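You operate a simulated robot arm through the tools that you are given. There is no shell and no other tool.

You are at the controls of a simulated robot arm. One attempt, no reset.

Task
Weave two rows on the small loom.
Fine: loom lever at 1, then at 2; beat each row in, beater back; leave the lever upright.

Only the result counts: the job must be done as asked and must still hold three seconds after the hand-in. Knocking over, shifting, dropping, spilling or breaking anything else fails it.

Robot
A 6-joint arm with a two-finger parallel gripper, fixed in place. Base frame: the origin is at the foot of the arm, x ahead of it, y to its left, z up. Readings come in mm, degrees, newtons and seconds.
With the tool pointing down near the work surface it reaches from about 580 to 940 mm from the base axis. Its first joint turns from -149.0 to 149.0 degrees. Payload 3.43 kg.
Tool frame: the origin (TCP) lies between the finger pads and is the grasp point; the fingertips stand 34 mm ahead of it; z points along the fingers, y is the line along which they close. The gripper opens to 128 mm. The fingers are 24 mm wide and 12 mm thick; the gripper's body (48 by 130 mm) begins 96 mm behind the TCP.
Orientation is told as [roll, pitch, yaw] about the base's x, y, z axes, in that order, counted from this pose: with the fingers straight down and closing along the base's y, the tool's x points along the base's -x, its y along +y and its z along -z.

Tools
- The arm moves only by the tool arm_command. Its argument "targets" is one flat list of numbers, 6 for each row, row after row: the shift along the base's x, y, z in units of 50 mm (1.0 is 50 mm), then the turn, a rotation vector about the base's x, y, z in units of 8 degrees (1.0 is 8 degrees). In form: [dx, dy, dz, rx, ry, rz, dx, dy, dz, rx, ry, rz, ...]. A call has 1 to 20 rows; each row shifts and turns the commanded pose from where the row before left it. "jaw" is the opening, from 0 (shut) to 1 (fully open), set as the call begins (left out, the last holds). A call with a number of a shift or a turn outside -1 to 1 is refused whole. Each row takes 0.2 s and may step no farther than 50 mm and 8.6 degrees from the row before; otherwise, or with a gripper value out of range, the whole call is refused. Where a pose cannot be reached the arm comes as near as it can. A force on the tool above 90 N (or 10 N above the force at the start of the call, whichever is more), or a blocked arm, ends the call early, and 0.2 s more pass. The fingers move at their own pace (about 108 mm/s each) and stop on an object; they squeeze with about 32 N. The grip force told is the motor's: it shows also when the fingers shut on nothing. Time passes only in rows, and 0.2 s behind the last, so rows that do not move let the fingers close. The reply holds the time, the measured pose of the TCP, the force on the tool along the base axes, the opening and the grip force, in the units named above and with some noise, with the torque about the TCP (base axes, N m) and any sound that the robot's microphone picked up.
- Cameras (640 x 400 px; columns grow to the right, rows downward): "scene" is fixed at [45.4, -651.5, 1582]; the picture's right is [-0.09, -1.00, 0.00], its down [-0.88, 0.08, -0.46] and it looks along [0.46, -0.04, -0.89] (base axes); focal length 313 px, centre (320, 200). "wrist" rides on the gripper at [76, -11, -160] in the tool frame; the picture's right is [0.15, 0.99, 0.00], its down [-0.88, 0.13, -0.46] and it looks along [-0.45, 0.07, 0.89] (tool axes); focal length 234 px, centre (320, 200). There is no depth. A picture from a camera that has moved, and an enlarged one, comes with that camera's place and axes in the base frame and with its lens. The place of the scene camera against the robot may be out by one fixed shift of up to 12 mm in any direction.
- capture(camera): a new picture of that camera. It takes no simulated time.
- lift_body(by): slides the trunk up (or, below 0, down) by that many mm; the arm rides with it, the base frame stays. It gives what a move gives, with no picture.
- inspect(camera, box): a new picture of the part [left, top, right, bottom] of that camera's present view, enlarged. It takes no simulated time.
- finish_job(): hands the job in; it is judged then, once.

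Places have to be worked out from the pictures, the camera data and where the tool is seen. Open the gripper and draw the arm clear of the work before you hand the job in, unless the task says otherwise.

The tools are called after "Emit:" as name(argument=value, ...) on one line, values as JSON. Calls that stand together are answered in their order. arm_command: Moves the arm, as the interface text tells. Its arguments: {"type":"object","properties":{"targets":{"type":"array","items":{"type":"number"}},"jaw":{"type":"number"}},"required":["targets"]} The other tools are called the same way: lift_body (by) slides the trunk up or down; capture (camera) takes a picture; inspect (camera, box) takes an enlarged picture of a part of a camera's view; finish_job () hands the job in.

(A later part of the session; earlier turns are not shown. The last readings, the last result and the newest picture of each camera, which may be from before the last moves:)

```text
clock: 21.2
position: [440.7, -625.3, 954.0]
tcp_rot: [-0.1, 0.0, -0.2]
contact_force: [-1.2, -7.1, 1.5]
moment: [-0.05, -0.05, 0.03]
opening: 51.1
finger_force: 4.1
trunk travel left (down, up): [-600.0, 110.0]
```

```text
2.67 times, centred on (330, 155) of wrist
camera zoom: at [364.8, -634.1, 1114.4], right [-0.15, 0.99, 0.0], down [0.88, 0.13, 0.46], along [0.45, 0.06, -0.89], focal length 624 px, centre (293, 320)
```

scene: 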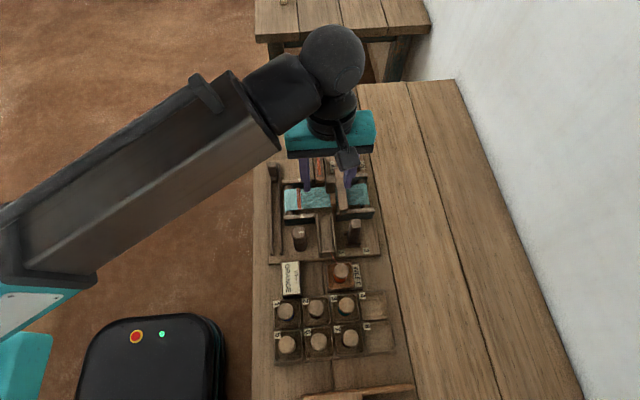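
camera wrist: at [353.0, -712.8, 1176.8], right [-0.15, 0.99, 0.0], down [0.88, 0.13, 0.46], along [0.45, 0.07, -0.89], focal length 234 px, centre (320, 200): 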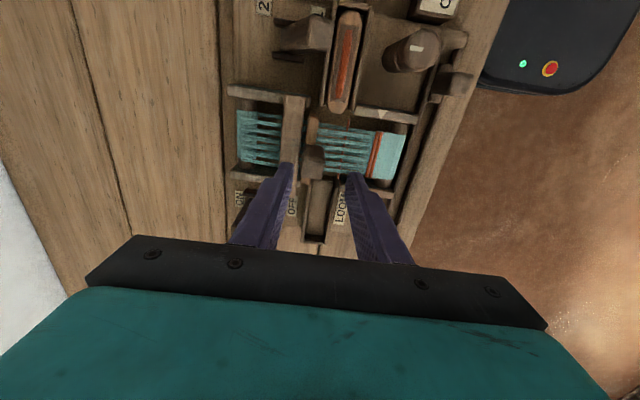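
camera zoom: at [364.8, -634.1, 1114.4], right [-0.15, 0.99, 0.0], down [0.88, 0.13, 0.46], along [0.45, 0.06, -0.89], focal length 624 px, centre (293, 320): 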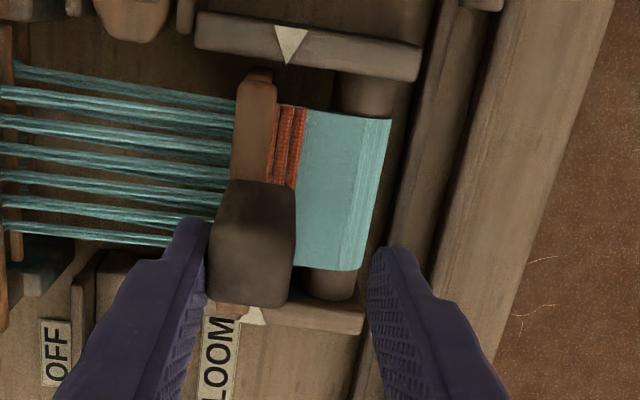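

Contact at the fell, and the loose weft has joined the cloth. I press slightly firmer once, then draw the beater back.

Emit:
arm_command(targets=[0, 0.1, 0, 0, 0, 0, 0, 0, 0, 0, 0, 0])

Emit:
inspect(camera="wrist", box=[230, 80, 430, 230])

```text
clock: 21.8
position: [440.4, -619.4, 955.7]
tcp_rot: [-0.2, 0.0, -0.1]
contact_force: [1.0, -20.7, 8.0]
moment: [-0.36, 0.18, 0.15]
opening: 58.0
finger_force: 10.7
trunk travel left (down, up): [-600.0, 110.0]
```

```text
2.67 times, centred on (330, 155) of wrist
camera zoom: at [364.7, -629.9, 1114.3], right [-0.15, 0.99, 0.0], down [0.88, 0.13, 0.46], along [0.45, 0.06, -0.89], focal length 624 px, centre (293, 320)
```

zoom: 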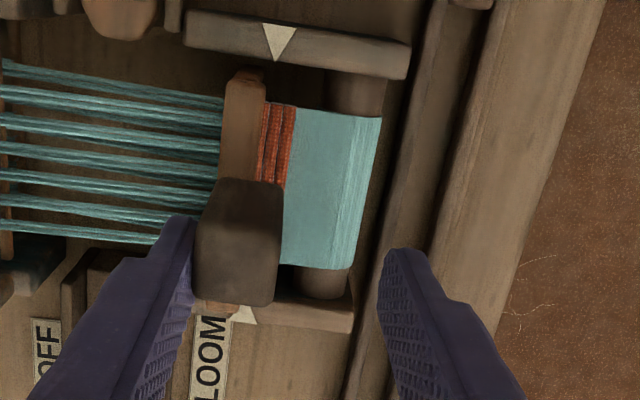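

The first row is beaten in. I draw the beater back toward -y.

Emit:
arm_command(targets=[0, -0.2, 0, 0, 0, 0, 0, -0.2, 0, 0, 0, 0, 0, -0.2, 0, 0, 0, 0, 0, -0.2, 0, 0, 0, 0, 0, -0.2, 0, 0, 0, 0, 0, -0.2, 0, 0, 0, 0, 0, -0.2, 0, 0, 0, 0, 0, -0.2, 0, 0, 0, 0, 0, -0.16, 0, 0, 0, 0], jaw=0.36)

Emit:
inspect(camera="scene", box=[250, 140, 400, 265])

Emit:
inspect(camera="wrist", box=[230, 80, 430, 230])

```text
clock: 23.8
position: [439.9, -706.4, 954.5]
tcp_rot: [0.0, -0.1, -0.1]
contact_force: [0.4, -0.6, 0.0]
moment: [0.0, 0.0, 0.02]
opening: 46.1
finger_force: 0.1
trunk travel left (down, up): [-600.0, 110.0]
```

```text
3.20 times, centred on (325, 202) of scene
camera zoom: at [45.4, -651.5, 1582.0], right [-0.09, -1.0, 0.0], down [-0.88, 0.08, -0.46], along [0.46, -0.04, -0.89], focal length 1002 px, centre (304, 192)
```

zoom: 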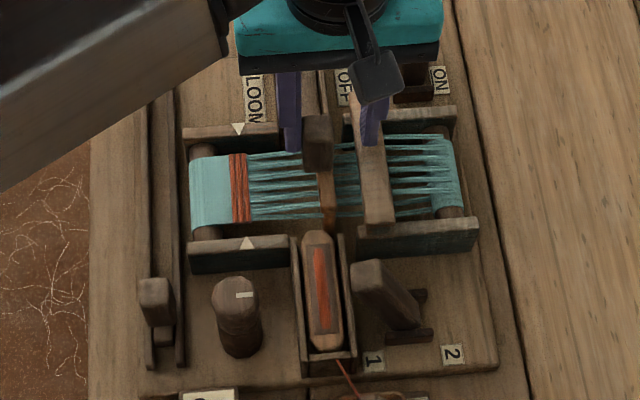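

```text
2.67 times, centred on (330, 155) of wrist
camera zoom: at [364.9, -716.4, 1113.7], right [-0.15, 0.99, 0.0], down [0.88, 0.13, 0.46], along [0.45, 0.07, -0.89], focal length 624 px, centre (293, 320)
```

zoom: 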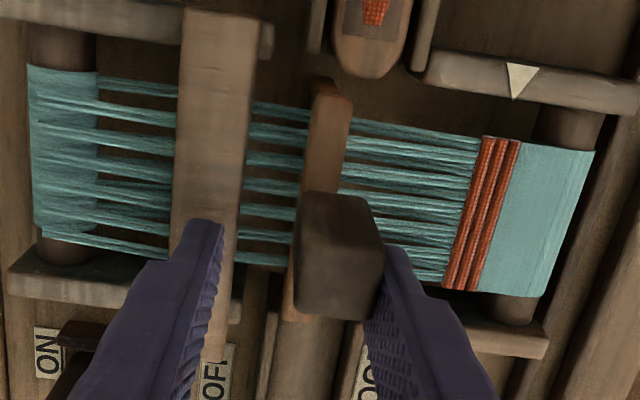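

Row 1 shows (three orange lines now versus two). The beater is still ~20 mm short of its rest; I continue until its back stop.

Emit:
arm_command(targets=[0, -0.14, 0, 0, 0, 0, 0, -0.1, 0, 0, 0, 0, 0, -0.1, 0, 0, 0, 0])

Emit:
inspect(camera="wrist", box=[230, 80, 430, 230])

```text
clock: 24.6
position: [438.8, -721.1, 953.9]
tcp_rot: [-0.1, 0.0, 0.0]
contact_force: [-1.3, 3.2, 1.2]
moment: [0.01, 0.03, -0.05]
opening: 47.6
finger_force: 1.9
trunk travel left (down, up): [-600.0, 110.0]
```

```text
2.67 times, centred on (330, 155) of wrist
camera zoom: at [364.0, -732.7, 1113.4], right [-0.15, 0.99, 0.0], down [0.88, 0.13, 0.46], along [0.45, 0.07, -0.89], focal length 624 px, centre (293, 320)
```

zoom: 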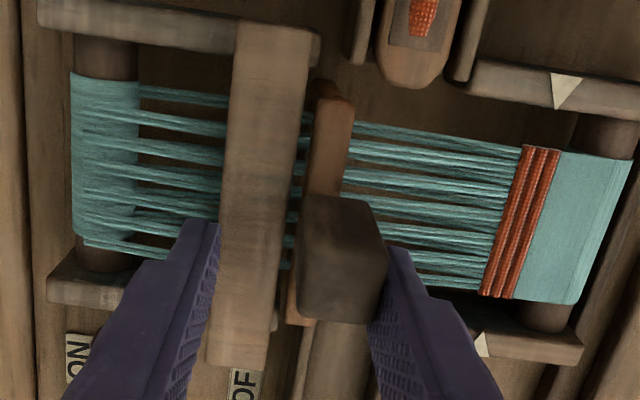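

Light force suggests the back stop. One more short push to confirm.

Emit:
arm_command(targets=[0, -0.08, 0, 0, 0, 0, 0, 0, 0, 0, 0, 0])

Emit:
inspect(camera="scene", box=[250, 140, 400, 265])

```text
clock: 25.2
position: [440.3, -725.0, 953.2]
tcp_rot: [0.1, 0.0, 0.0]
contact_force: [-0.1, 13.5, -5.8]
moment: [-0.04, -0.08, -0.13]
opening: 53.5
finger_force: 6.3
trunk travel left (down, up): [-600.0, 110.0]
```

```text
3.20 times, centred on (325, 202) of scene
camera zoom: at [45.4, -651.5, 1582.0], right [-0.09, -1.0, 0.0], down [-0.88, 0.08, -0.46], along [0.46, -0.04, -0.89], focal length 1002 px, centre (304, 192)
```

zoom: 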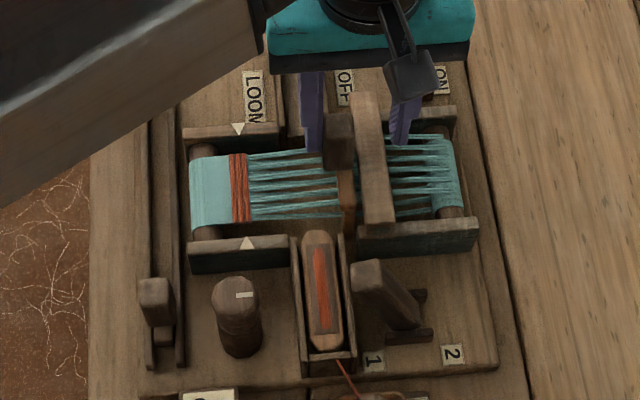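

Beater is hard against its back stop. I release it, rise, and move back over the loom lever (now leaning to 1) to swing it to 2.

Emit:
arm_command(targets=[0, 0.24, 0, 0, 0, 0, 0, 0, 0.8, 0, 0, 0, 0, 0, 0.8, 0, 0, 0, -0.8, -0.1, 0, 0, 0, 0, -0.8, -0.1, 0, 0, 0, 0, -0.8, -0.04, 0, 0, 0, 0], jaw=0.38)

Emit:
inspect(camera="wrist", box=[230, 80, 430, 230])

Emit:
inspect(camera="scene", box=[250, 140, 400, 265])

```text
clock: 26.6
position: [320.6, -724.8, 1034.8]
tcp_rot: [-0.1, 0.0, 0.0]
contact_force: [0.3, -0.7, 0.1]
moment: [0.0, 0.02, -0.01]
opening: 48.5
finger_force: 0.1
trunk travel left (down, up): [-600.0, 110.0]
```

```text
2.67 times, centred on (330, 155) of wrist
camera zoom: at [245.4, -735.0, 1194.0], right [-0.15, 0.99, 0.0], down [0.88, 0.13, 0.46], along [0.45, 0.07, -0.89], focal length 624 px, centre (293, 320)
```

zoom: 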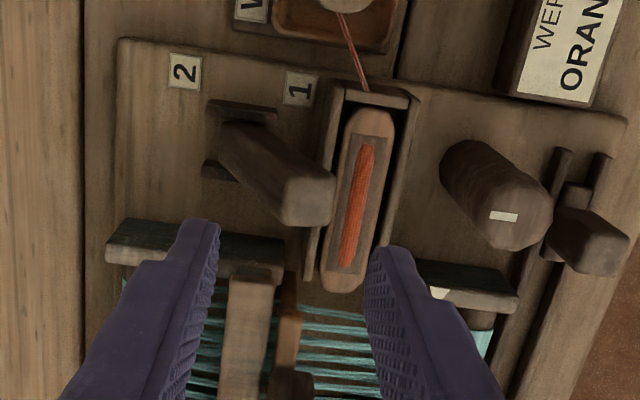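

```text
3.20 times, centred on (325, 202) of scene
camera zoom: at [45.4, -651.5, 1582.0], right [-0.09, -1.0, 0.0], down [-0.88, 0.08, -0.46], along [0.46, -0.04, -0.89], focal length 1002 px, centre (304, 192)
```

zoom: 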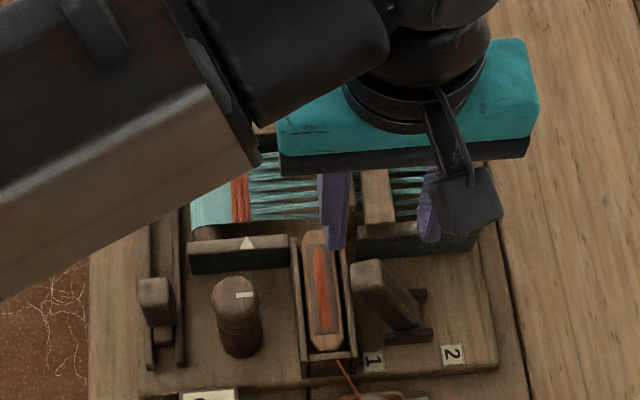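

Lever top is at about (317, -718, 937). I widen the jaw slightly, centre and descend around it.

Emit:
arm_command(targets=[-0.04, 0.08, -0.6, 0, 0, 0, 0, 0, -0.6, 0, 0, 0, 0, 0, -0.48, 0, 0, 0], jaw=0.44)

Emit:
arm_command(targets=[0, -0.2, 0, 0, 0, 0, 0, -0.2, 0, 0, 0, 0, 0, -0.2, 0, 0, 0, 0, 0, -0.2, 0, 0, 0, 0, 0, -0.2, 0, 0, 0, 0, 0, -0.2, 0, 0, 0, 0])

Emit:
inspect(camera="scene", box=[250, 140, 400, 265])

Emit:
inspect(camera="wrist", box=[230, 80, 430, 230])

```text
clock: 27.4
position: [316.1, -720.9, 950.2]
tcp_rot: [0.1, 0.0, 0.0]
contact_force: [0.3, 0.6, 0.5]
moment: [0.0, -0.02, 0.02]
opening: 56.6
finger_force: 0.0
trunk travel left (down, up): [-600.0, 110.0]
```

```text
clock: 28.8
position: [316.2, -783.6, 949.0]
tcp_rot: [0.0, 0.0, 0.1]
contact_force: [-0.2, 0.6, -0.2]
moment: [0.01, 0.0, 0.0]
opening: 56.3
finger_force: 0.0
trunk travel left (down, up): [-600.0, 110.0]
```

```text
3.20 times, centred on (325, 202) of scene
camera zoom: at [45.4, -651.5, 1582.0], right [-0.09, -1.0, 0.0], down [-0.88, 0.08, -0.46], along [0.46, -0.04, -0.89], focal length 1002 px, centre (304, 192)
```

zoom: 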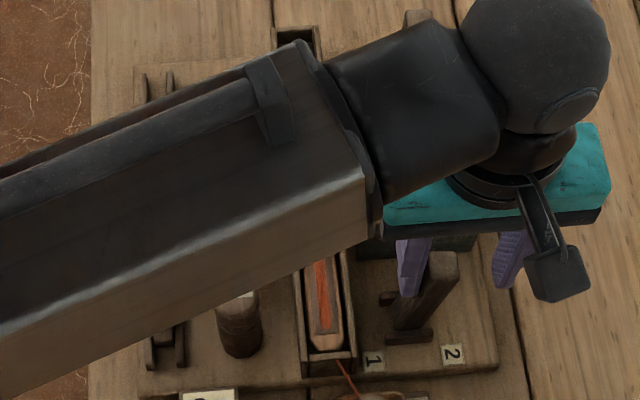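

```text
2.67 times, centred on (330, 155) of wrist
camera zoom: at [242.2, -793.6, 1108.9], right [-0.15, 0.99, 0.0], down [0.88, 0.13, 0.46], along [0.45, 0.07, -0.89], focal length 624 px, centre (293, 320)
```

zoom: 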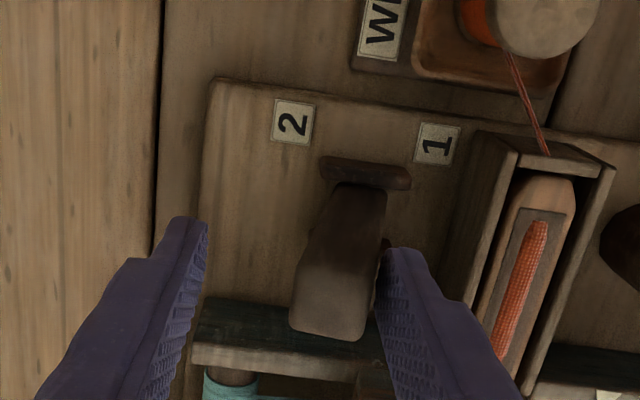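

The lever is past upright toward 2. I continue until its stop.

Emit:
arm_command(targets=[0, -0.14, 0, 0, 0, 0, 0, -0.12, 0, 0, 0, 0, 0, -0.1, 0, 0, 0, 0])

Emit:
inspect(camera="scene", box=[250, 140, 400, 265])

```text
clock: 29.6
position: [317.2, -800.7, 948.2]
tcp_rot: [0.1, 0.0, 0.0]
contact_force: [0.2, 4.7, -0.2]
moment: [0.23, 0.07, 0.03]
opening: 59.3
finger_force: 2.5
trunk travel left (down, up): [-600.0, 110.0]
```

```text
3.20 times, centred on (325, 202) of scene
camera zoom: at [45.4, -651.5, 1582.0], right [-0.09, -1.0, 0.0], down [-0.88, 0.08, -0.46], along [0.46, -0.04, -0.89], focal length 1002 px, centre (304, 192)
```

zoom: 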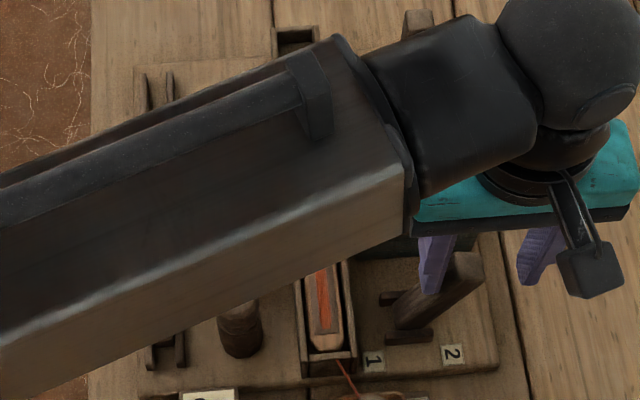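

Beginning to meet the stop (4.7 N). One more short push to seat it at 2.

Emit:
arm_command(targets=[0, -0.1, 0, 0, 0, 0, 0, 0, 0, 0, 0, 0])

Emit:
inspect(camera="wrist", box=[230, 80, 430, 230])

```text
clock: 30.2
position: [317.4, -803.7, 949.2]
tcp_rot: [0.1, 0.0, 0.1]
contact_force: [-0.7, 16.9, -1.3]
moment: [0.55, -0.01, 0.01]
opening: 66.1
finger_force: 8.2
trunk travel left (down, up): [-600.0, 110.0]
```

```text
2.67 times, centred on (330, 155) of wrist
camera zoom: at [242.6, -814.8, 1109.6], right [-0.15, 0.99, 0.0], down [0.88, 0.13, 0.46], along [0.45, 0.07, -0.89], focal length 624 px, centre (293, 320)
```

zoom: 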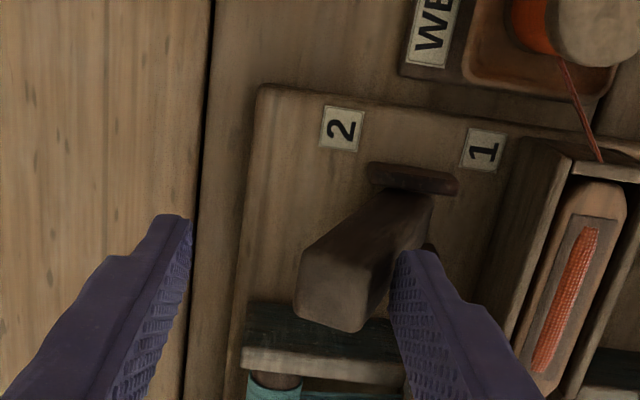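

Lever seated at 2 (17 N stop). I back off, rise, close the fingers and travel over to the near side of the groove post (post now at about (335, -563)).

Emit:
arm_command(targets=[0, 0.3, 0, 0, 0, 0, 0, 0, 0.8, 0, 0, 0, 0, 0, 0.9, 0, 0, 0, -0.07, 0.9, 0.2, 0, 0, 0, -0.07, 0.9, 0, 0, 0, 0, -0.07, 0.9, 0, 0, 0, 0, -0.07, 0.9, 0, 0, 0, 0, -0.07, 0.9, 0, 0, 0, 0], jaw=0.44)

Emit:
arm_command(targets=[-0.07, 0, 0, 0, 0, 0, 0, 0, 0, 0, 0, 0, 0, 0, 0, 0, 0, 0], jaw=0)

Emit:
capture(camera="wrist")

Emit:
inspect(camera="scene", box=[250, 140, 400, 265])

```text
clock: 32.0
position: [298.4, -564.9, 1043.6]
tcp_rot: [0.0, 0.1, -0.1]
contact_force: [0.1, 0.1, 0.3]
moment: [-0.02, -0.02, -0.02]
opening: 56.4
finger_force: 0.0
trunk travel left (down, up): [-600.0, 110.0]
```

```text
clock: 32.8
position: [295.3, -567.2, 1043.3]
tcp_rot: [0.0, 0.0, 0.0]
contact_force: [-0.2, -0.2, -0.3]
moment: [-0.02, -0.02, -0.02]
opening: 0.1
finger_force: 32.0
trunk travel left (down, up): [-600.0, 110.0]
```

```text
taken
camera wrist: at [220.2, -576.3, 1204.3], right [-0.15, 0.99, 0.0], down [0.88, 0.13, 0.46], along [0.45, 0.07, -0.89], focal length 234 px, centre (320, 200)
```

wrist: 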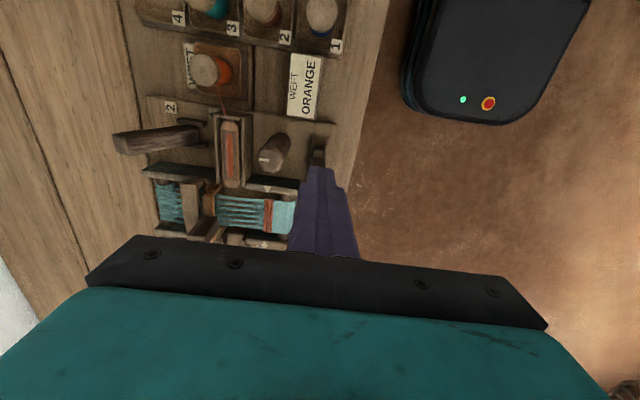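

```text
3.20 times, centred on (325, 202) of scene
camera zoom: at [45.4, -651.5, 1582.0], right [-0.09, -1.0, 0.0], down [-0.88, 0.08, -0.46], along [0.46, -0.04, -0.89], focal length 1002 px, centre (304, 192)
```

zoom: 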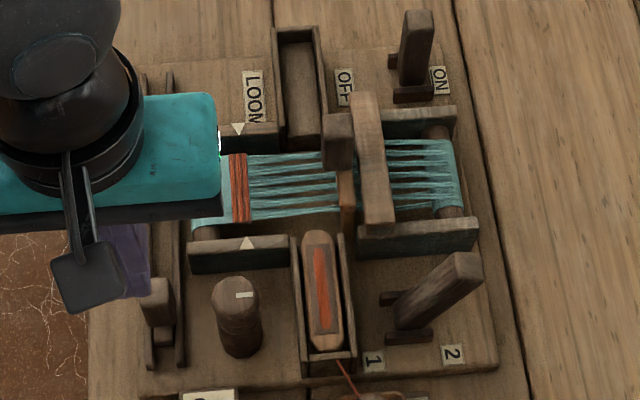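

Shed 2 is open, shuttle at rest in the near box. I check the groove post's exact place before descending.

Emit:
inspect(camera="wrist", box=[260, 110, 380, 200])

```text
4.44 times, centred on (320, 155) of wrist
camera zoom: at [220.2, -576.3, 1204.3], right [-0.15, 0.99, 0.0], down [0.88, 0.13, 0.46], along [0.45, 0.07, -0.89], focal length 1041 px, centre (320, 400)
```

zoom: 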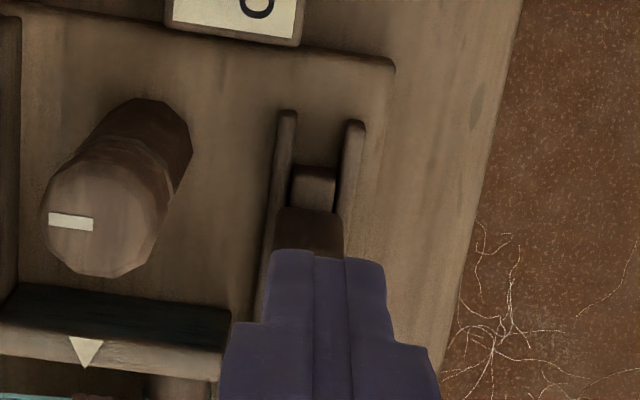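

The post's near face is at x≈324, so descending at x≈295 is clear. Then I'll push it toward +x, starting with a short test.

Emit:
arm_command(targets=[0, 0.08, -0.8, 0, 0, 0, 0, 0, -0.8, 0, 0, 0, 0, 0, -0.8, 0, 0, 0, 0, 0, -0.5, 0, 0, 0])

Emit:
arm_command(targets=[0.2, 0, 0, 0, 0, 0, 0.2, 0, 0, 0, 0, 0, 0.2, 0, 0, 0, 0, 0])

Emit:
inspect(camera="scene", box=[250, 140, 400, 265])

Emit:
capture(camera="wrist")

```text
clock: 33.8
position: [296.2, -561.5, 898.9]
tcp_rot: [0.0, 0.0, 0.1]
contact_force: [0.2, -0.1, -1.0]
moment: [0.0, -0.03, -0.03]
opening: 0.1
finger_force: 31.7
trunk travel left (down, up): [-600.0, 110.0]
```

```text
clock: 34.6
position: [326.0, -561.8, 899.3]
tcp_rot: [0.0, 0.0, 0.0]
contact_force: [0.0, -0.8, -0.2]
moment: [0.0, 0.0, 0.03]
opening: 0.2
finger_force: 32.3
trunk travel left (down, up): [-600.0, 110.0]
```

```text
3.20 times, centred on (325, 202) of scene
camera zoom: at [45.4, -651.5, 1582.0], right [-0.09, -1.0, 0.0], down [-0.88, 0.08, -0.46], along [0.46, -0.04, -0.89], focal length 1002 px, centre (304, 192)
```

zoom: 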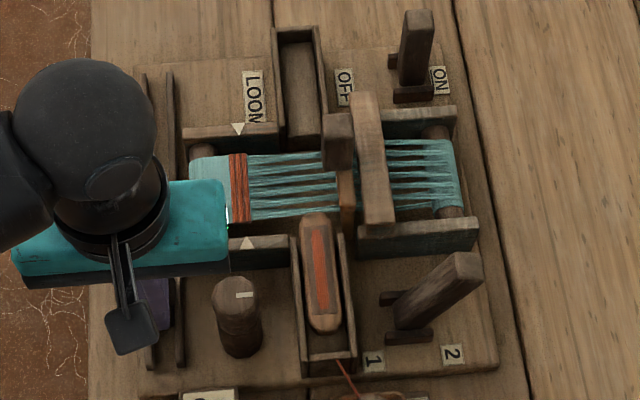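

```text
taken
camera wrist: at [251.2, -571.9, 1059.9], right [-0.15, 0.99, 0.0], down [0.88, 0.13, 0.46], along [0.45, 0.07, -0.89], focal length 234 px, centre (320, 200)
```

wrist: 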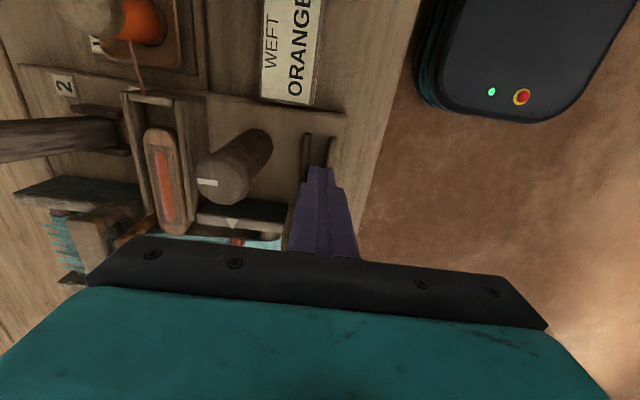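

The shuttle follows back. I carry the stroke on, then finish with small steps to the far stop.

Emit:
arm_command(targets=[0.4, 0, 0, 0, 0, 0, 0.4, 0, 0, 0, 0, 0, 0.4, 0, 0, 0, 0, 0, 0.4, 0, 0, 0, 0, 0, 0.4, 0, 0, 0, 0, 0, 0.4, 0, 0, 0, 0, 0, 0.4, 0, 0, 0, 0, 0, 0.4, 0, 0, 0, 0, 0])

Emit:
arm_command(targets=[0.1, 0, 0, 0, 0, 0, 0.1, 0, 0, 0, 0, 0, 0.1, 0, 0, 0, 0, 0])

Emit:
inspect(camera="scene", box=[250, 140, 400, 265])

```text
clock: 36.4
position: [486.6, -561.3, 899.3]
tcp_rot: [-0.1, 0.0, 0.0]
contact_force: [0.3, 0.0, 1.8]
moment: [0.05, 0.0, 0.02]
opening: 0.3
finger_force: 32.5
trunk travel left (down, up): [-600.0, 110.0]
```

```text
clock: 37.2
position: [501.4, -560.9, 899.0]
tcp_rot: [0.0, 0.0, 0.0]
contact_force: [-7.5, 1.5, -1.6]
moment: [0.04, 0.03, 0.01]
opening: 0.3
finger_force: 32.4
trunk travel left (down, up): [-600.0, 110.0]
```

```text
3.20 times, centred on (325, 202) of scene
camera zoom: at [45.4, -651.5, 1582.0], right [-0.09, -1.0, 0.0], down [-0.88, 0.08, -0.46], along [0.46, -0.04, -0.89], focal length 1002 px, centre (304, 192)
```

zoom: 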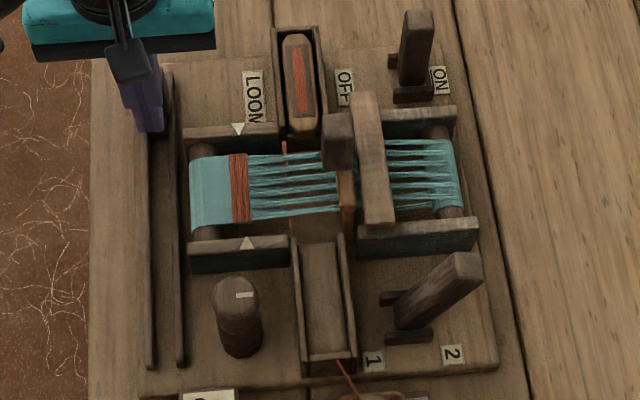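

Contact at the far stop is starting; one more small push to seat it firmly.

Emit:
arm_command(targets=[0.08, 0, 0, 0, 0, 0, 0, 0, 0, 0, 0, 0])

Emit:
arm_command(targets=[-0.5, 0, 0, 0, 0, 0, -0.3, 0, 0.8, 0, 0, 0, 0, -0.2, 0.9, 0, 0, 0, 0, -0.8, 0.6, 0, 0, 0, 0, -0.9, 0, 0, 0, 0, -0.15, -0.9, 0, 0, 0, 0])

Emit:
arm_command(targets=[0, 0, 0, 0, 0, 0, 0, 0, 0, 0, 0, 0], jaw=0.36)

Emit:
inspect(camera="wrist", box=[230, 80, 430, 230])

Emit:
inspect(camera="scene", box=[250, 140, 400, 265])

```text
clock: 37.8
position: [501.6, -562.0, 899.6]
tcp_rot: [0.1, 0.3, -0.1]
contact_force: [-28.1, 4.5, -6.9]
moment: [-0.12, 0.36, -0.03]
opening: 0.2
finger_force: 31.7
trunk travel left (down, up): [-600.0, 110.0]
```

```text
clock: 39.2
position: [456.0, -702.8, 1014.4]
tcp_rot: [0.1, -0.1, 0.1]
contact_force: [0.7, -0.1, -0.1]
moment: [0.05, -0.02, -0.01]
opening: 0.1
finger_force: 31.8
trunk travel left (down, up): [-600.0, 110.0]
```

```text
clock: 39.8
position: [456.0, -702.0, 1016.1]
tcp_rot: [0.0, 0.0, 0.0]
contact_force: [0.5, 0.1, 0.1]
moment: [-0.03, 0.02, -0.01]
opening: 46.0
finger_force: 0.0
trunk travel left (down, up): [-600.0, 110.0]
```

```text
2.67 times, centred on (330, 155) of wrist
camera zoom: at [380.6, -712.7, 1174.5], right [-0.15, 0.99, 0.0], down [0.88, 0.13, 0.46], along [0.45, 0.07, -0.89], focal length 624 px, centre (293, 320)
```

zoom: 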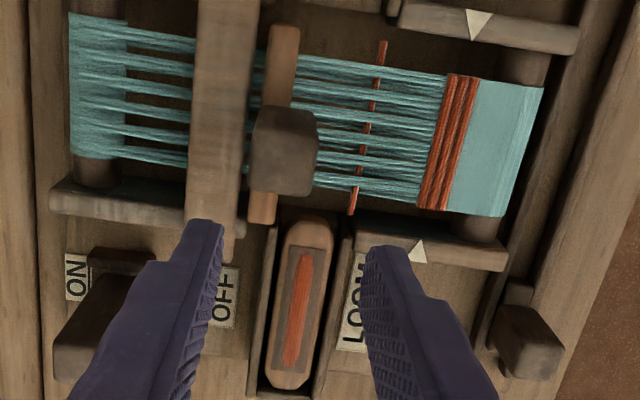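

```text
3.20 times, centred on (325, 202) of scene
camera zoom: at [45.4, -651.5, 1582.0], right [-0.09, -1.0, 0.0], down [-0.88, 0.08, -0.46], along [0.46, -0.04, -0.89], focal length 1002 px, centre (304, 192)
```

zoom: 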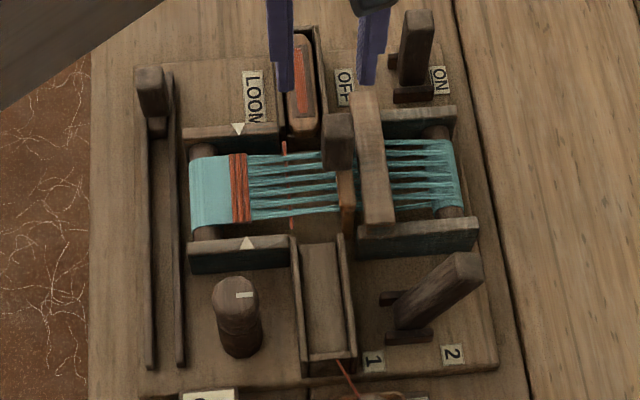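

Second weft laid, shuttle home in the far box. I move over the beater post (438, -705), descend, and beat toward +y.

Emit:
arm_command(targets=[-0.36, -0.04, -0.1, 0, 0, 0, 0, 0, -0.5, 0, 0, 0, 0, 0, -0.5, 0, 0, 0, 0, 0, -0.14, 0, 0, 0])

Emit:
inspect(camera="wrist", box=[230, 80, 430, 230])

```text
clock: 40.8
position: [439.3, -704.9, 953.3]
tcp_rot: [0.0, 0.1, 0.0]
contact_force: [-0.3, 0.3, 0.6]
moment: [-0.01, -0.01, 0.03]
opening: 45.9
finger_force: 0.0
trunk travel left (down, up): [-600.0, 110.0]
```

```text
2.67 times, centred on (330, 155) of wrist
camera zoom: at [364.2, -714.3, 1113.4], right [-0.15, 0.99, 0.0], down [0.88, 0.13, 0.46], along [0.45, 0.07, -0.89], focal length 624 px, centre (293, 320)
```

zoom: 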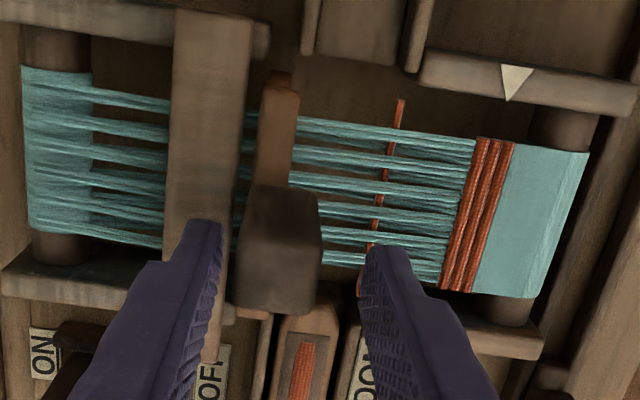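

Straddled the same as before. I beat the second row in: 70 mm in 10 mm steps, then small steps to the fell.

Emit:
arm_command(targets=[0, 0.2, 0, 0, 0, 0, 0, 0.2, 0, 0, 0, 0, 0, 0.2, 0, 0, 0, 0, 0, 0.2, 0, 0, 0, 0, 0, 0.2, 0, 0, 0, 0, 0, 0.2, 0, 0, 0, 0, 0, 0.2, 0, 0, 0, 0])

Emit:
arm_command(targets=[0, 0.1, 0, 0, 0, 0, 0, 0.1, 0, 0, 0, 0])

Emit:
inspect(camera="wrist", box=[230, 80, 430, 230])

```text
clock: 42.4
position: [441.2, -634.6, 953.8]
tcp_rot: [0.0, 0.0, -0.1]
contact_force: [0.1, -0.1, 0.4]
moment: [-0.01, 0.02, 0.0]
opening: 46.4
finger_force: 0.2
trunk travel left (down, up): [-600.0, 110.0]
```

```text
clock: 43.0
position: [441.2, -625.6, 952.6]
tcp_rot: [-0.2, -0.2, 0.0]
contact_force: [4.1, -17.8, 5.4]
moment: [-0.13, 0.0, 0.28]
opening: 56.1
finger_force: 8.4
trunk travel left (down, up): [-600.0, 110.0]
```

```text
2.67 times, centred on (330, 155) of wrist
camera zoom: at [365.2, -636.0, 1112.9], right [-0.15, 0.99, 0.0], down [0.88, 0.13, 0.46], along [0.45, 0.06, -0.89], focal length 624 px, centre (293, 320)
```

zoom: 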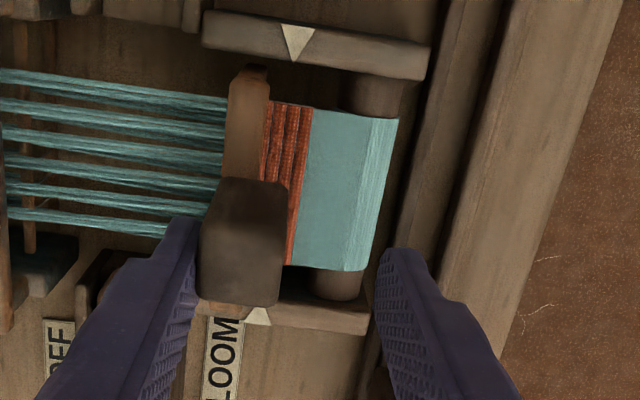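

Firm contact and the second weft has joined the fell. I draw the beater back to its rear stop.

Emit:
arm_command(targets=[0, 0.05, 0, 0, 0, 0, 0, -0.2, 0, 0, 0, 0, 0, -0.2, 0, 0, 0, 0, 0, -0.2, 0, 0, 0, 0, 0, -0.2, 0, 0, 0, 0, 0, -0.2, 0, 0, 0, 0, 0, -0.2, 0, 0, 0, 0, 0, -0.2, 0, 0, 0, 0, 0, -0.2, 0, 0, 0, 0, 0, -0.2, 0, 0, 0, 0], jaw=0.36)

Emit:
arm_command(targets=[0, -0.1, 0, 0, 0, 0, 0, -0.1, 0, 0, 0, 0, 0, -0.06, 0, 0, 0, 0])

Emit:
inspect(camera="wrist", box=[230, 80, 430, 230])

Emit:
inspect(camera="scene", box=[250, 140, 400, 265])

```text
clock: 45.2
position: [438.9, -712.7, 953.4]
tcp_rot: [0.0, 0.1, 0.0]
contact_force: [-0.2, -0.4, 0.6]
moment: [0.01, -0.02, 0.0]
opening: 46.3
finger_force: 0.1
trunk travel left (down, up): [-600.0, 110.0]
```

```text
clock: 46.0
position: [439.5, -722.1, 953.5]
tcp_rot: [0.1, 0.1, 0.0]
contact_force: [-0.9, 4.6, 0.9]
moment: [0.03, 0.03, -0.06]
opening: 49.1
finger_force: 2.1
trunk travel left (down, up): [-600.0, 110.0]
```

```text
2.67 times, centred on (330, 155) of wrist
camera zoom: at [364.9, -733.4, 1113.4], right [-0.15, 0.99, 0.0], down [0.88, 0.13, 0.46], along [0.45, 0.07, -0.89], focal length 624 px, centre (293, 320)
```

zoom: 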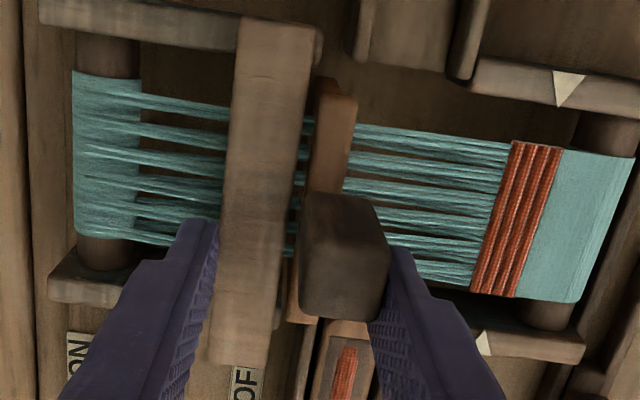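

```text
3.20 times, centred on (325, 202) of scene
camera zoom: at [45.4, -651.5, 1582.0], right [-0.09, -1.0, 0.0], down [-0.88, 0.08, -0.46], along [0.46, -0.04, -0.89], focal length 1002 px, centre (304, 192)
```

zoom: 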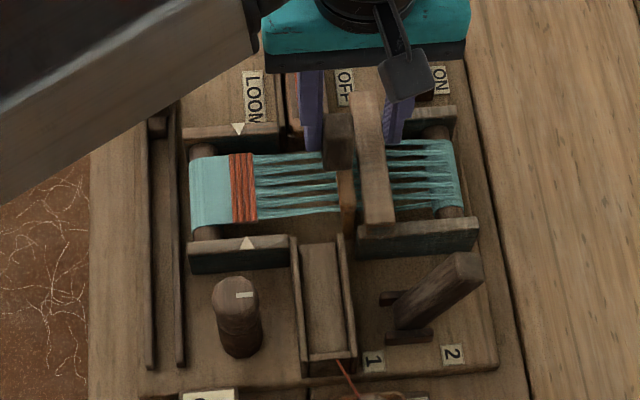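

Four orange lines now: two new rows in. I seat the beater at its stop once more, release it, and go over the lever (leaning at 2, top near y≈-792).

Emit:
arm_command(targets=[0, -0.08, 0, 0, 0, 0, 0, 0, 0, 0, 0, 0])

Emit:
arm_command(targets=[0, 0.26, 0, 0, 0, 0, 0, 0, 0.8, 0, 0, 0, 0, 0, 0.8, 0, 0, 0, -0.8, -0.4, 0, 0, 0, 0, -0.8, -0.5, 0, 0, 0, 0, -0.82, -0.6, 0, 0, 0, 0], jaw=0.36)

Emit:
arm_command(targets=[0, 0, 0, 0, 0, 0], jaw=0.46)

Emit:
inspect(camera="wrist", box=[230, 80, 430, 230])

Emit:
inspect(camera="scene", box=[250, 140, 400, 265])

```text
clock: 46.6
position: [440.5, -725.7, 953.3]
tcp_rot: [0.1, -0.1, 0.0]
contact_force: [0.4, 13.2, 0.6]
moment: [0.19, 0.11, -0.14]
opening: 54.4
finger_force: 8.0
trunk travel left (down, up): [-600.0, 110.0]
```

```text
refused: row 6 steps farther than a row can; nothing moved
```

```text
clock: 47.0
position: [440.2, -728.2, 953.8]
tcp_rot: [-0.1, 0.0, 0.0]
contact_force: [0.8, 3.1, 0.9]
moment: [0.13, 0.0, -0.03]
opening: 60.2
finger_force: 0.6
trunk travel left (down, up): [-600.0, 110.0]
```

```text
2.67 times, centred on (330, 155) of wrist
camera zoom: at [364.5, -738.3, 1113.2], right [-0.15, 0.99, 0.0], down [0.88, 0.13, 0.46], along [0.45, 0.06, -0.89], focal length 624 px, centre (293, 320)
```

zoom: 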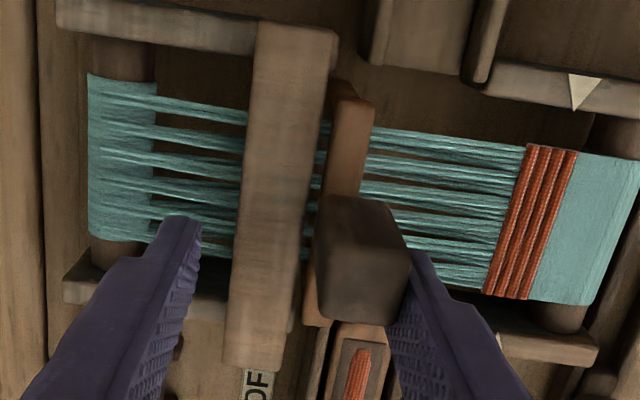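

```text
3.20 times, centred on (325, 202) of scene
camera zoom: at [45.4, -651.5, 1582.0], right [-0.09, -1.0, 0.0], down [-0.88, 0.08, -0.46], along [0.46, -0.04, -0.89], focal length 1002 px, centre (304, 192)
```

zoom: 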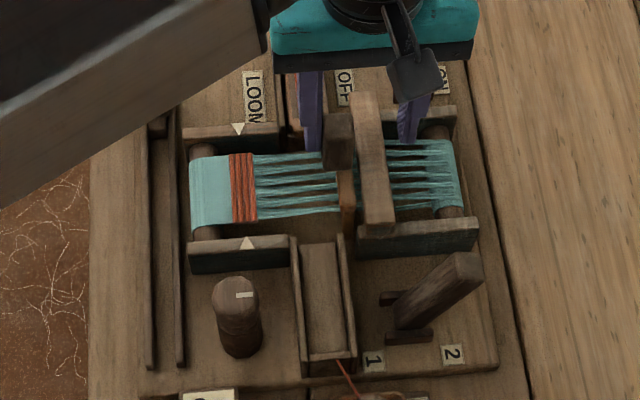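

One row was too long so that call was refused; nothing was disturbed. I repeat with a legal path: ease +y, rise, then over to the lever.

Emit:
arm_command(targets=[0, 0.24, 0, 0, 0, 0, 0, 0, 0.8, 0, 0, 0, 0, 0, 0.8, 0, 0, 0, -0.62, -0.36, 0, 0, 0, 0, -0.62, -0.36, 0, 0, 0, 0, -0.6, -0.36, 0, 0, 0, 0, -0.6, -0.36, 0, 0, 0, 0])

Emit:
inspect(camera="wrist", box=[230, 80, 430, 230])

Emit:
inspect(camera="scene", box=[250, 140, 400, 265])

```text
clock: 48.6
position: [317.8, -790.3, 1031.7]
tcp_rot: [0.0, 0.0, 0.0]
contact_force: [-0.5, -0.7, 0.7]
moment: [0.0, 0.01, 0.03]
opening: 59.1
finger_force: 0.1
trunk travel left (down, up): [-600.0, 110.0]
```

```text
2.67 times, centred on (330, 155) of wrist
camera zoom: at [242.9, -800.1, 1191.8], right [-0.15, 0.99, 0.0], down [0.88, 0.13, 0.46], along [0.45, 0.07, -0.89], focal length 624 px, centre (293, 320)
```

zoom: 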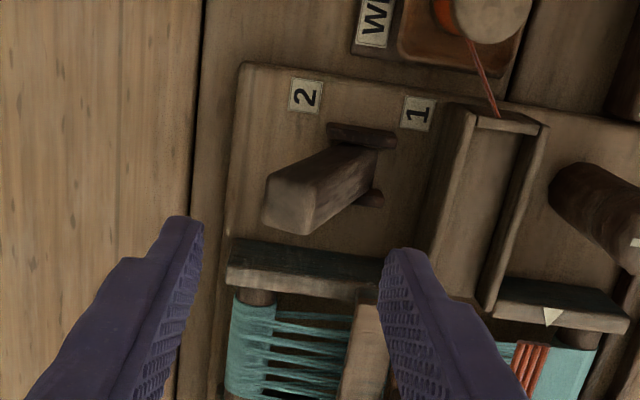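

```text
3.20 times, centred on (325, 202) of scene
camera zoom: at [45.4, -651.5, 1582.0], right [-0.09, -1.0, 0.0], down [-0.88, 0.08, -0.46], along [0.46, -0.04, -0.89], focal length 1002 px, centre (304, 192)
```

zoom: 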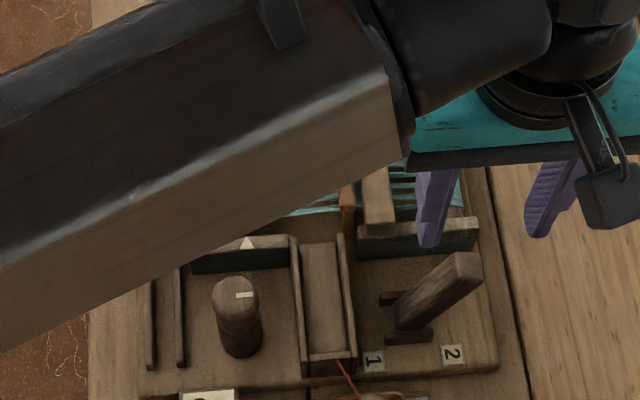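

Lever top at (318, -790), centred between the fingers. I descend around it and carry it +y toward upright (TCP to y≈-755).

Emit:
arm_command(targets=[0.02, 0, -0.6, 0, 0, 0, 0, 0, -0.6, 0, 0, 0, 0, 0, -0.44, 0, 0, 0])

Emit:
arm_command(targets=[0, 0.2, 0, 0, 0, 0, 0, 0.2, 0, 0, 0, 0, 0, 0.16, 0, 0, 0, 0, 0, 0.14, 0, 0, 0, 0, 0, 0, 0, 0, 0, 0])

Emit:
inspect(camera="wrist", box=[230, 80, 430, 230])

```text
clock: 49.4
position: [318.3, -790.1, 947.9]
tcp_rot: [0.0, 0.1, 0.0]
contact_force: [0.5, 0.2, 0.2]
moment: [-0.01, 0.01, -0.01]
opening: 59.1
finger_force: 0.1
trunk travel left (down, up): [-600.0, 110.0]
```

```text
clock: 50.6
position: [318.9, -751.8, 950.1]
tcp_rot: [0.0, 0.0, -0.1]
contact_force: [0.5, -0.5, 0.4]
moment: [0.0, 0.02, -0.03]
opening: 58.9
finger_force: 0.1
trunk travel left (down, up): [-600.0, 110.0]
```

```text
2.67 times, centred on (330, 155) of wrist
camera zoom: at [243.4, -763.1, 1110.4], right [-0.15, 0.99, 0.0], down [0.88, 0.13, 0.46], along [0.45, 0.07, -0.89], focal length 624 px, centre (293, 320)
```

zoom: 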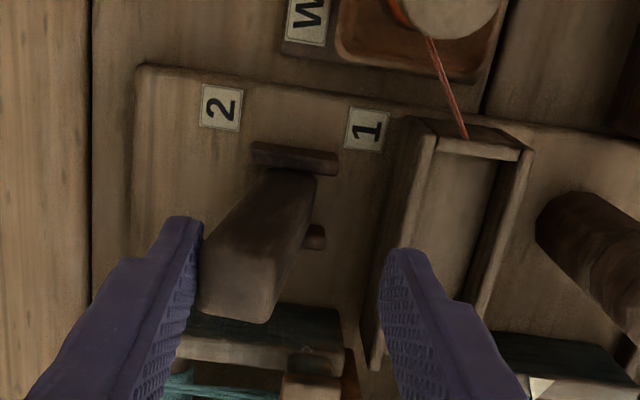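

The lever is partly back, still leaning to 2. I now close the fingers gently so the parallel pads square it upright about TCP y≈-754, and read the side force.

Emit:
arm_command(targets=[0, -0.02, 0, 0, 0, 0, 0, 0, 0, 0, 0, 0], jaw=0.3)

Emit:
arm_command(targets=[0, 0, 0, 0, 0, 0], jaw=0.22)

Emit:
inspect(camera="wrist", box=[230, 80, 430, 230])

Emit:
inspect(camera="scene", box=[260, 180, 390, 265])

```text
clock: 51.2
position: [317.7, -753.5, 950.4]
tcp_rot: [0.0, -0.1, -0.1]
contact_force: [0.0, 0.1, 0.3]
moment: [-0.02, -0.01, -0.01]
opening: 38.6
finger_force: 0.0
trunk travel left (down, up): [-600.0, 110.0]
```

```text
clock: 51.6
position: [320.6, -754.2, 950.9]
tcp_rot: [0.0, 0.0, 0.0]
contact_force: [0.0, 0.2, -0.1]
moment: [0.03, 0.02, 0.02]
opening: 28.0
finger_force: 0.0
trunk travel left (down, up): [-600.0, 110.0]
```

```text
2.67 times, centred on (330, 155) of wrist
camera zoom: at [243.3, -764.1, 1110.3], right [-0.15, 0.99, 0.0], down [0.88, 0.13, 0.46], along [0.45, 0.07, -0.89], focal length 624 px, centre (293, 320)
```

zoom: 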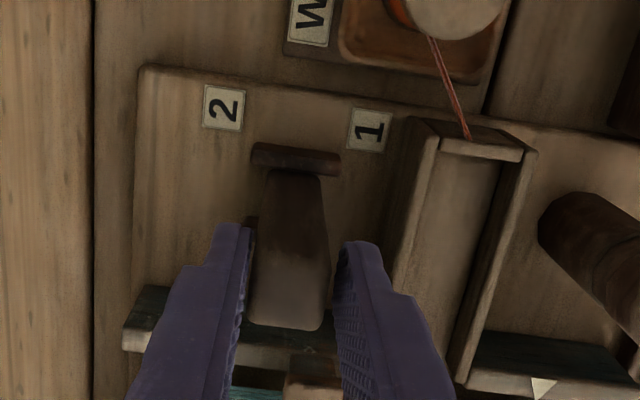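

```text
4.71 times, centred on (325, 222) of scene
camera zoom: at [45.4, -651.5, 1582.0], right [-0.09, -1.0, 0.0], down [-0.88, 0.08, -0.46], along [0.46, -0.04, -0.89], focal length 1474 px, centre (296, 94)
```

zoom: 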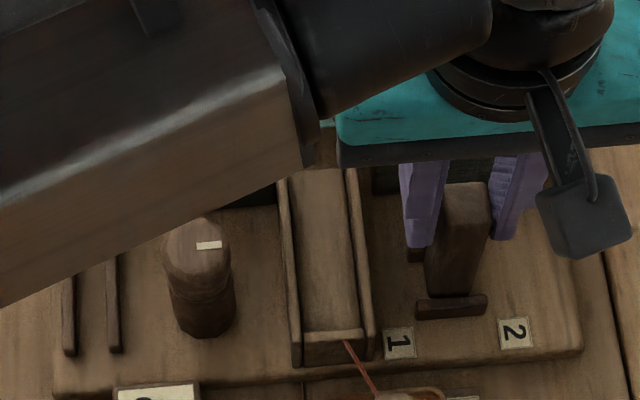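

The lever looks nearly identical to its initial upright pose (within ~1 mm at the top). I close onto it fully to square it and read the force.

Emit:
arm_command(targets=[0, 0, 0, 0, 0, 0, 0, 0, 0, 0, 0, 0], jaw=0.1)

Emit:
inspect(camera="scene", box=[260, 180, 390, 265])

Emit:
inspect(camera="wrist", box=[230, 80, 430, 230])

```text
clock: 52.2
position: [317.2, -754.9, 951.5]
tcp_rot: [-0.1, 0.0, 0.0]
contact_force: [0.9, -4.1, 0.8]
moment: [-0.44, 0.01, 0.0]
opening: 23.2
finger_force: 45.3
trunk travel left (down, up): [-600.0, 110.0]
```

```text
4.71 times, centred on (325, 222) of scene
camera zoom: at [45.4, -651.5, 1582.0], right [-0.09, -1.0, 0.0], down [-0.88, 0.08, -0.46], along [0.46, -0.04, -0.89], focal length 1474 px, centre (296, 94)
```

zoom: 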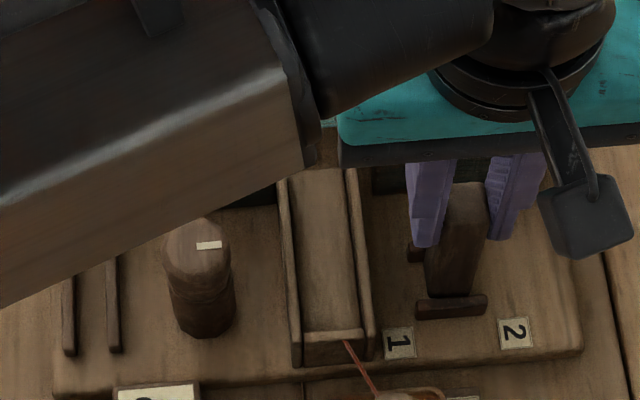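

```text
2.67 times, centred on (330, 155) of wrist
camera zoom: at [243.3, -764.6, 1110.3], right [-0.15, 0.99, 0.0], down [0.88, 0.13, 0.46], along [0.45, 0.07, -0.89], focal length 624 px, centre (293, 320)
```

zoom: 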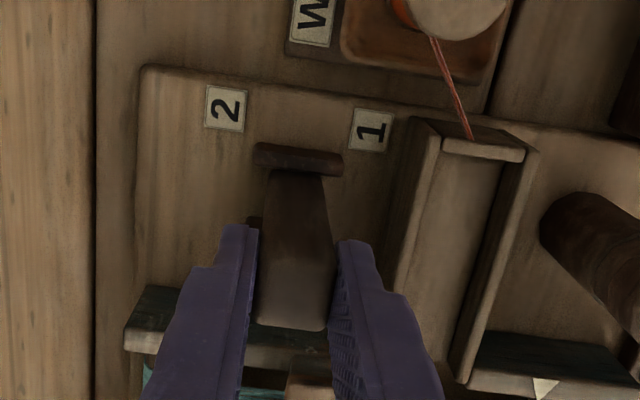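

Gripped at 23 mm, so it is squared to the pads; a 4 N sideways load says the neutral is a hair toward -y. I shift 1 mm that way and re-read.

Emit:
arm_command(targets=[0, -0.02, 0, 0, 0, 0, 0, 0, 0, 0, 0, 0])

```text
clock: 52.8
position: [318.5, -755.2, 950.7]
tcp_rot: [0.0, 0.0, 0.0]
contact_force: [-1.1, -1.4, 1.3]
moment: [-0.12, -0.2, 0.0]
opening: 23.2
finger_force: 44.7
trunk travel left (down, up): [-600.0, 110.0]
```

The load has vanished, so the lever is upright. I open evenly, rise straight up and move clear to the left for a check.

Emit:
arm_command(targets=[0, 0, 0, 0, 0, 0, 0, 0, 0, 0, 0, 0], jaw=0.42)

Emit:
arm_command(targets=[0, 0, 0.5, 0, 0, 0, 0, 0, 0.9, 0, 0, 0, 0, 0, 0.9, 0, 0, 0, 0, 0.9, 0.2, 0, 0, 0, 0, 0.9, 0.1, 0, 0, 0, 0, 0.9, 0, 0, 0, 0, 0, 0.9, 0, 0, 0, 0, 0.6, 0.6, 0, 0, 0, 0, 0.8, 0.4, 0, 0, 0, 0, 0.8, 0, 0, 0, 0, 0])

Emit:
inspect(camera="scene", box=[250, 140, 400, 265])

Emit:
inspect(camera="scene", box=[260, 180, 390, 265])

Emit:
capture(camera="wrist")

Emit:
capture(camera="scene")

```text
clock: 53.4
position: [319.0, -754.6, 949.6]
tcp_rot: [0.0, -0.1, 0.1]
contact_force: [-0.5, 0.6, 0.2]
moment: [-0.02, -0.02, 0.04]
opening: 53.9
finger_force: 0.1
trunk travel left (down, up): [-600.0, 110.0]
```

```text
clock: 55.6
position: [429.5, -524.5, 1082.1]
tcp_rot: [0.1, 0.0, 0.0]
contact_force: [0.1, -0.5, 0.1]
moment: [0.02, -0.05, 0.01]
opening: 54.0
finger_force: 0.0
trunk travel left (down, up): [-600.0, 110.0]
```

```text
3.20 times, centred on (325, 202) of scene
camera zoom: at [45.4, -651.5, 1582.0], right [-0.09, -1.0, 0.0], down [-0.88, 0.08, -0.46], along [0.46, -0.04, -0.89], focal length 1002 px, centre (304, 192)
```

zoom: 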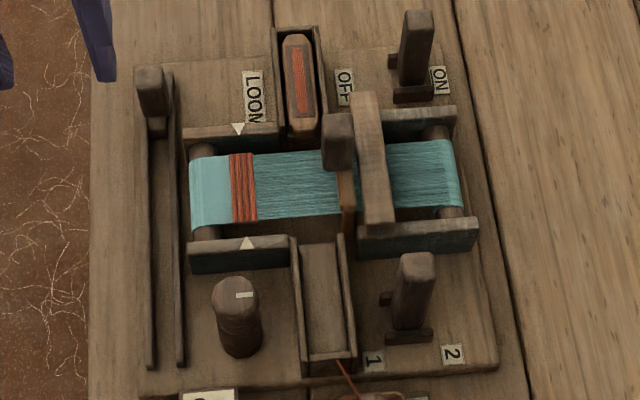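

```text
4.71 times, centred on (325, 222) of scene
camera zoom: at [45.4, -651.5, 1582.0], right [-0.09, -1.0, 0.0], down [-0.88, 0.08, -0.46], along [0.46, -0.04, -0.89], focal length 1474 px, centre (296, 94)
```

zoom: 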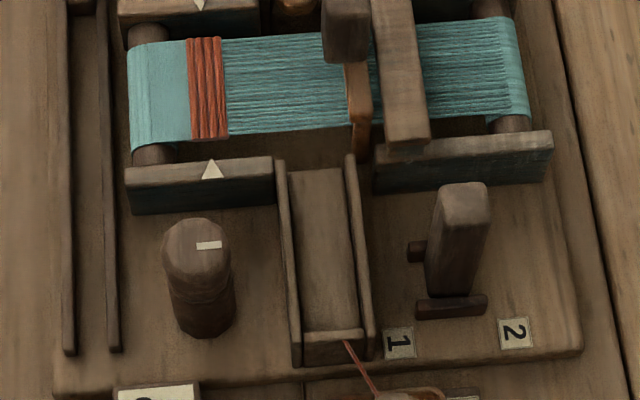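

```text
taken
camera wrist: at [353.7, -534.3, 1242.7], right [-0.15, 0.99, 0.0], down [0.88, 0.13, 0.46], along [0.45, 0.07, -0.89], focal length 234 px, centre (320, 200)
```

wrist: 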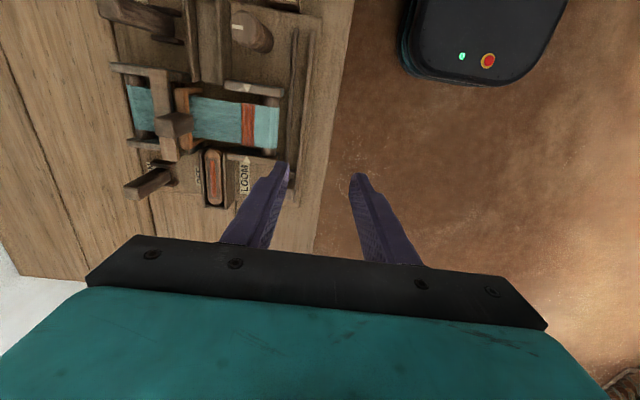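

```text
taken
```

scene: 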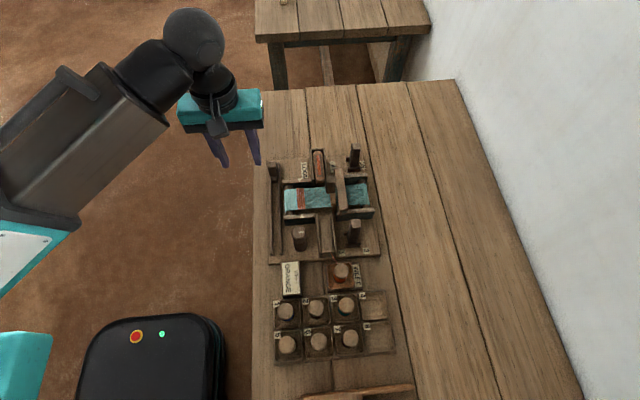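

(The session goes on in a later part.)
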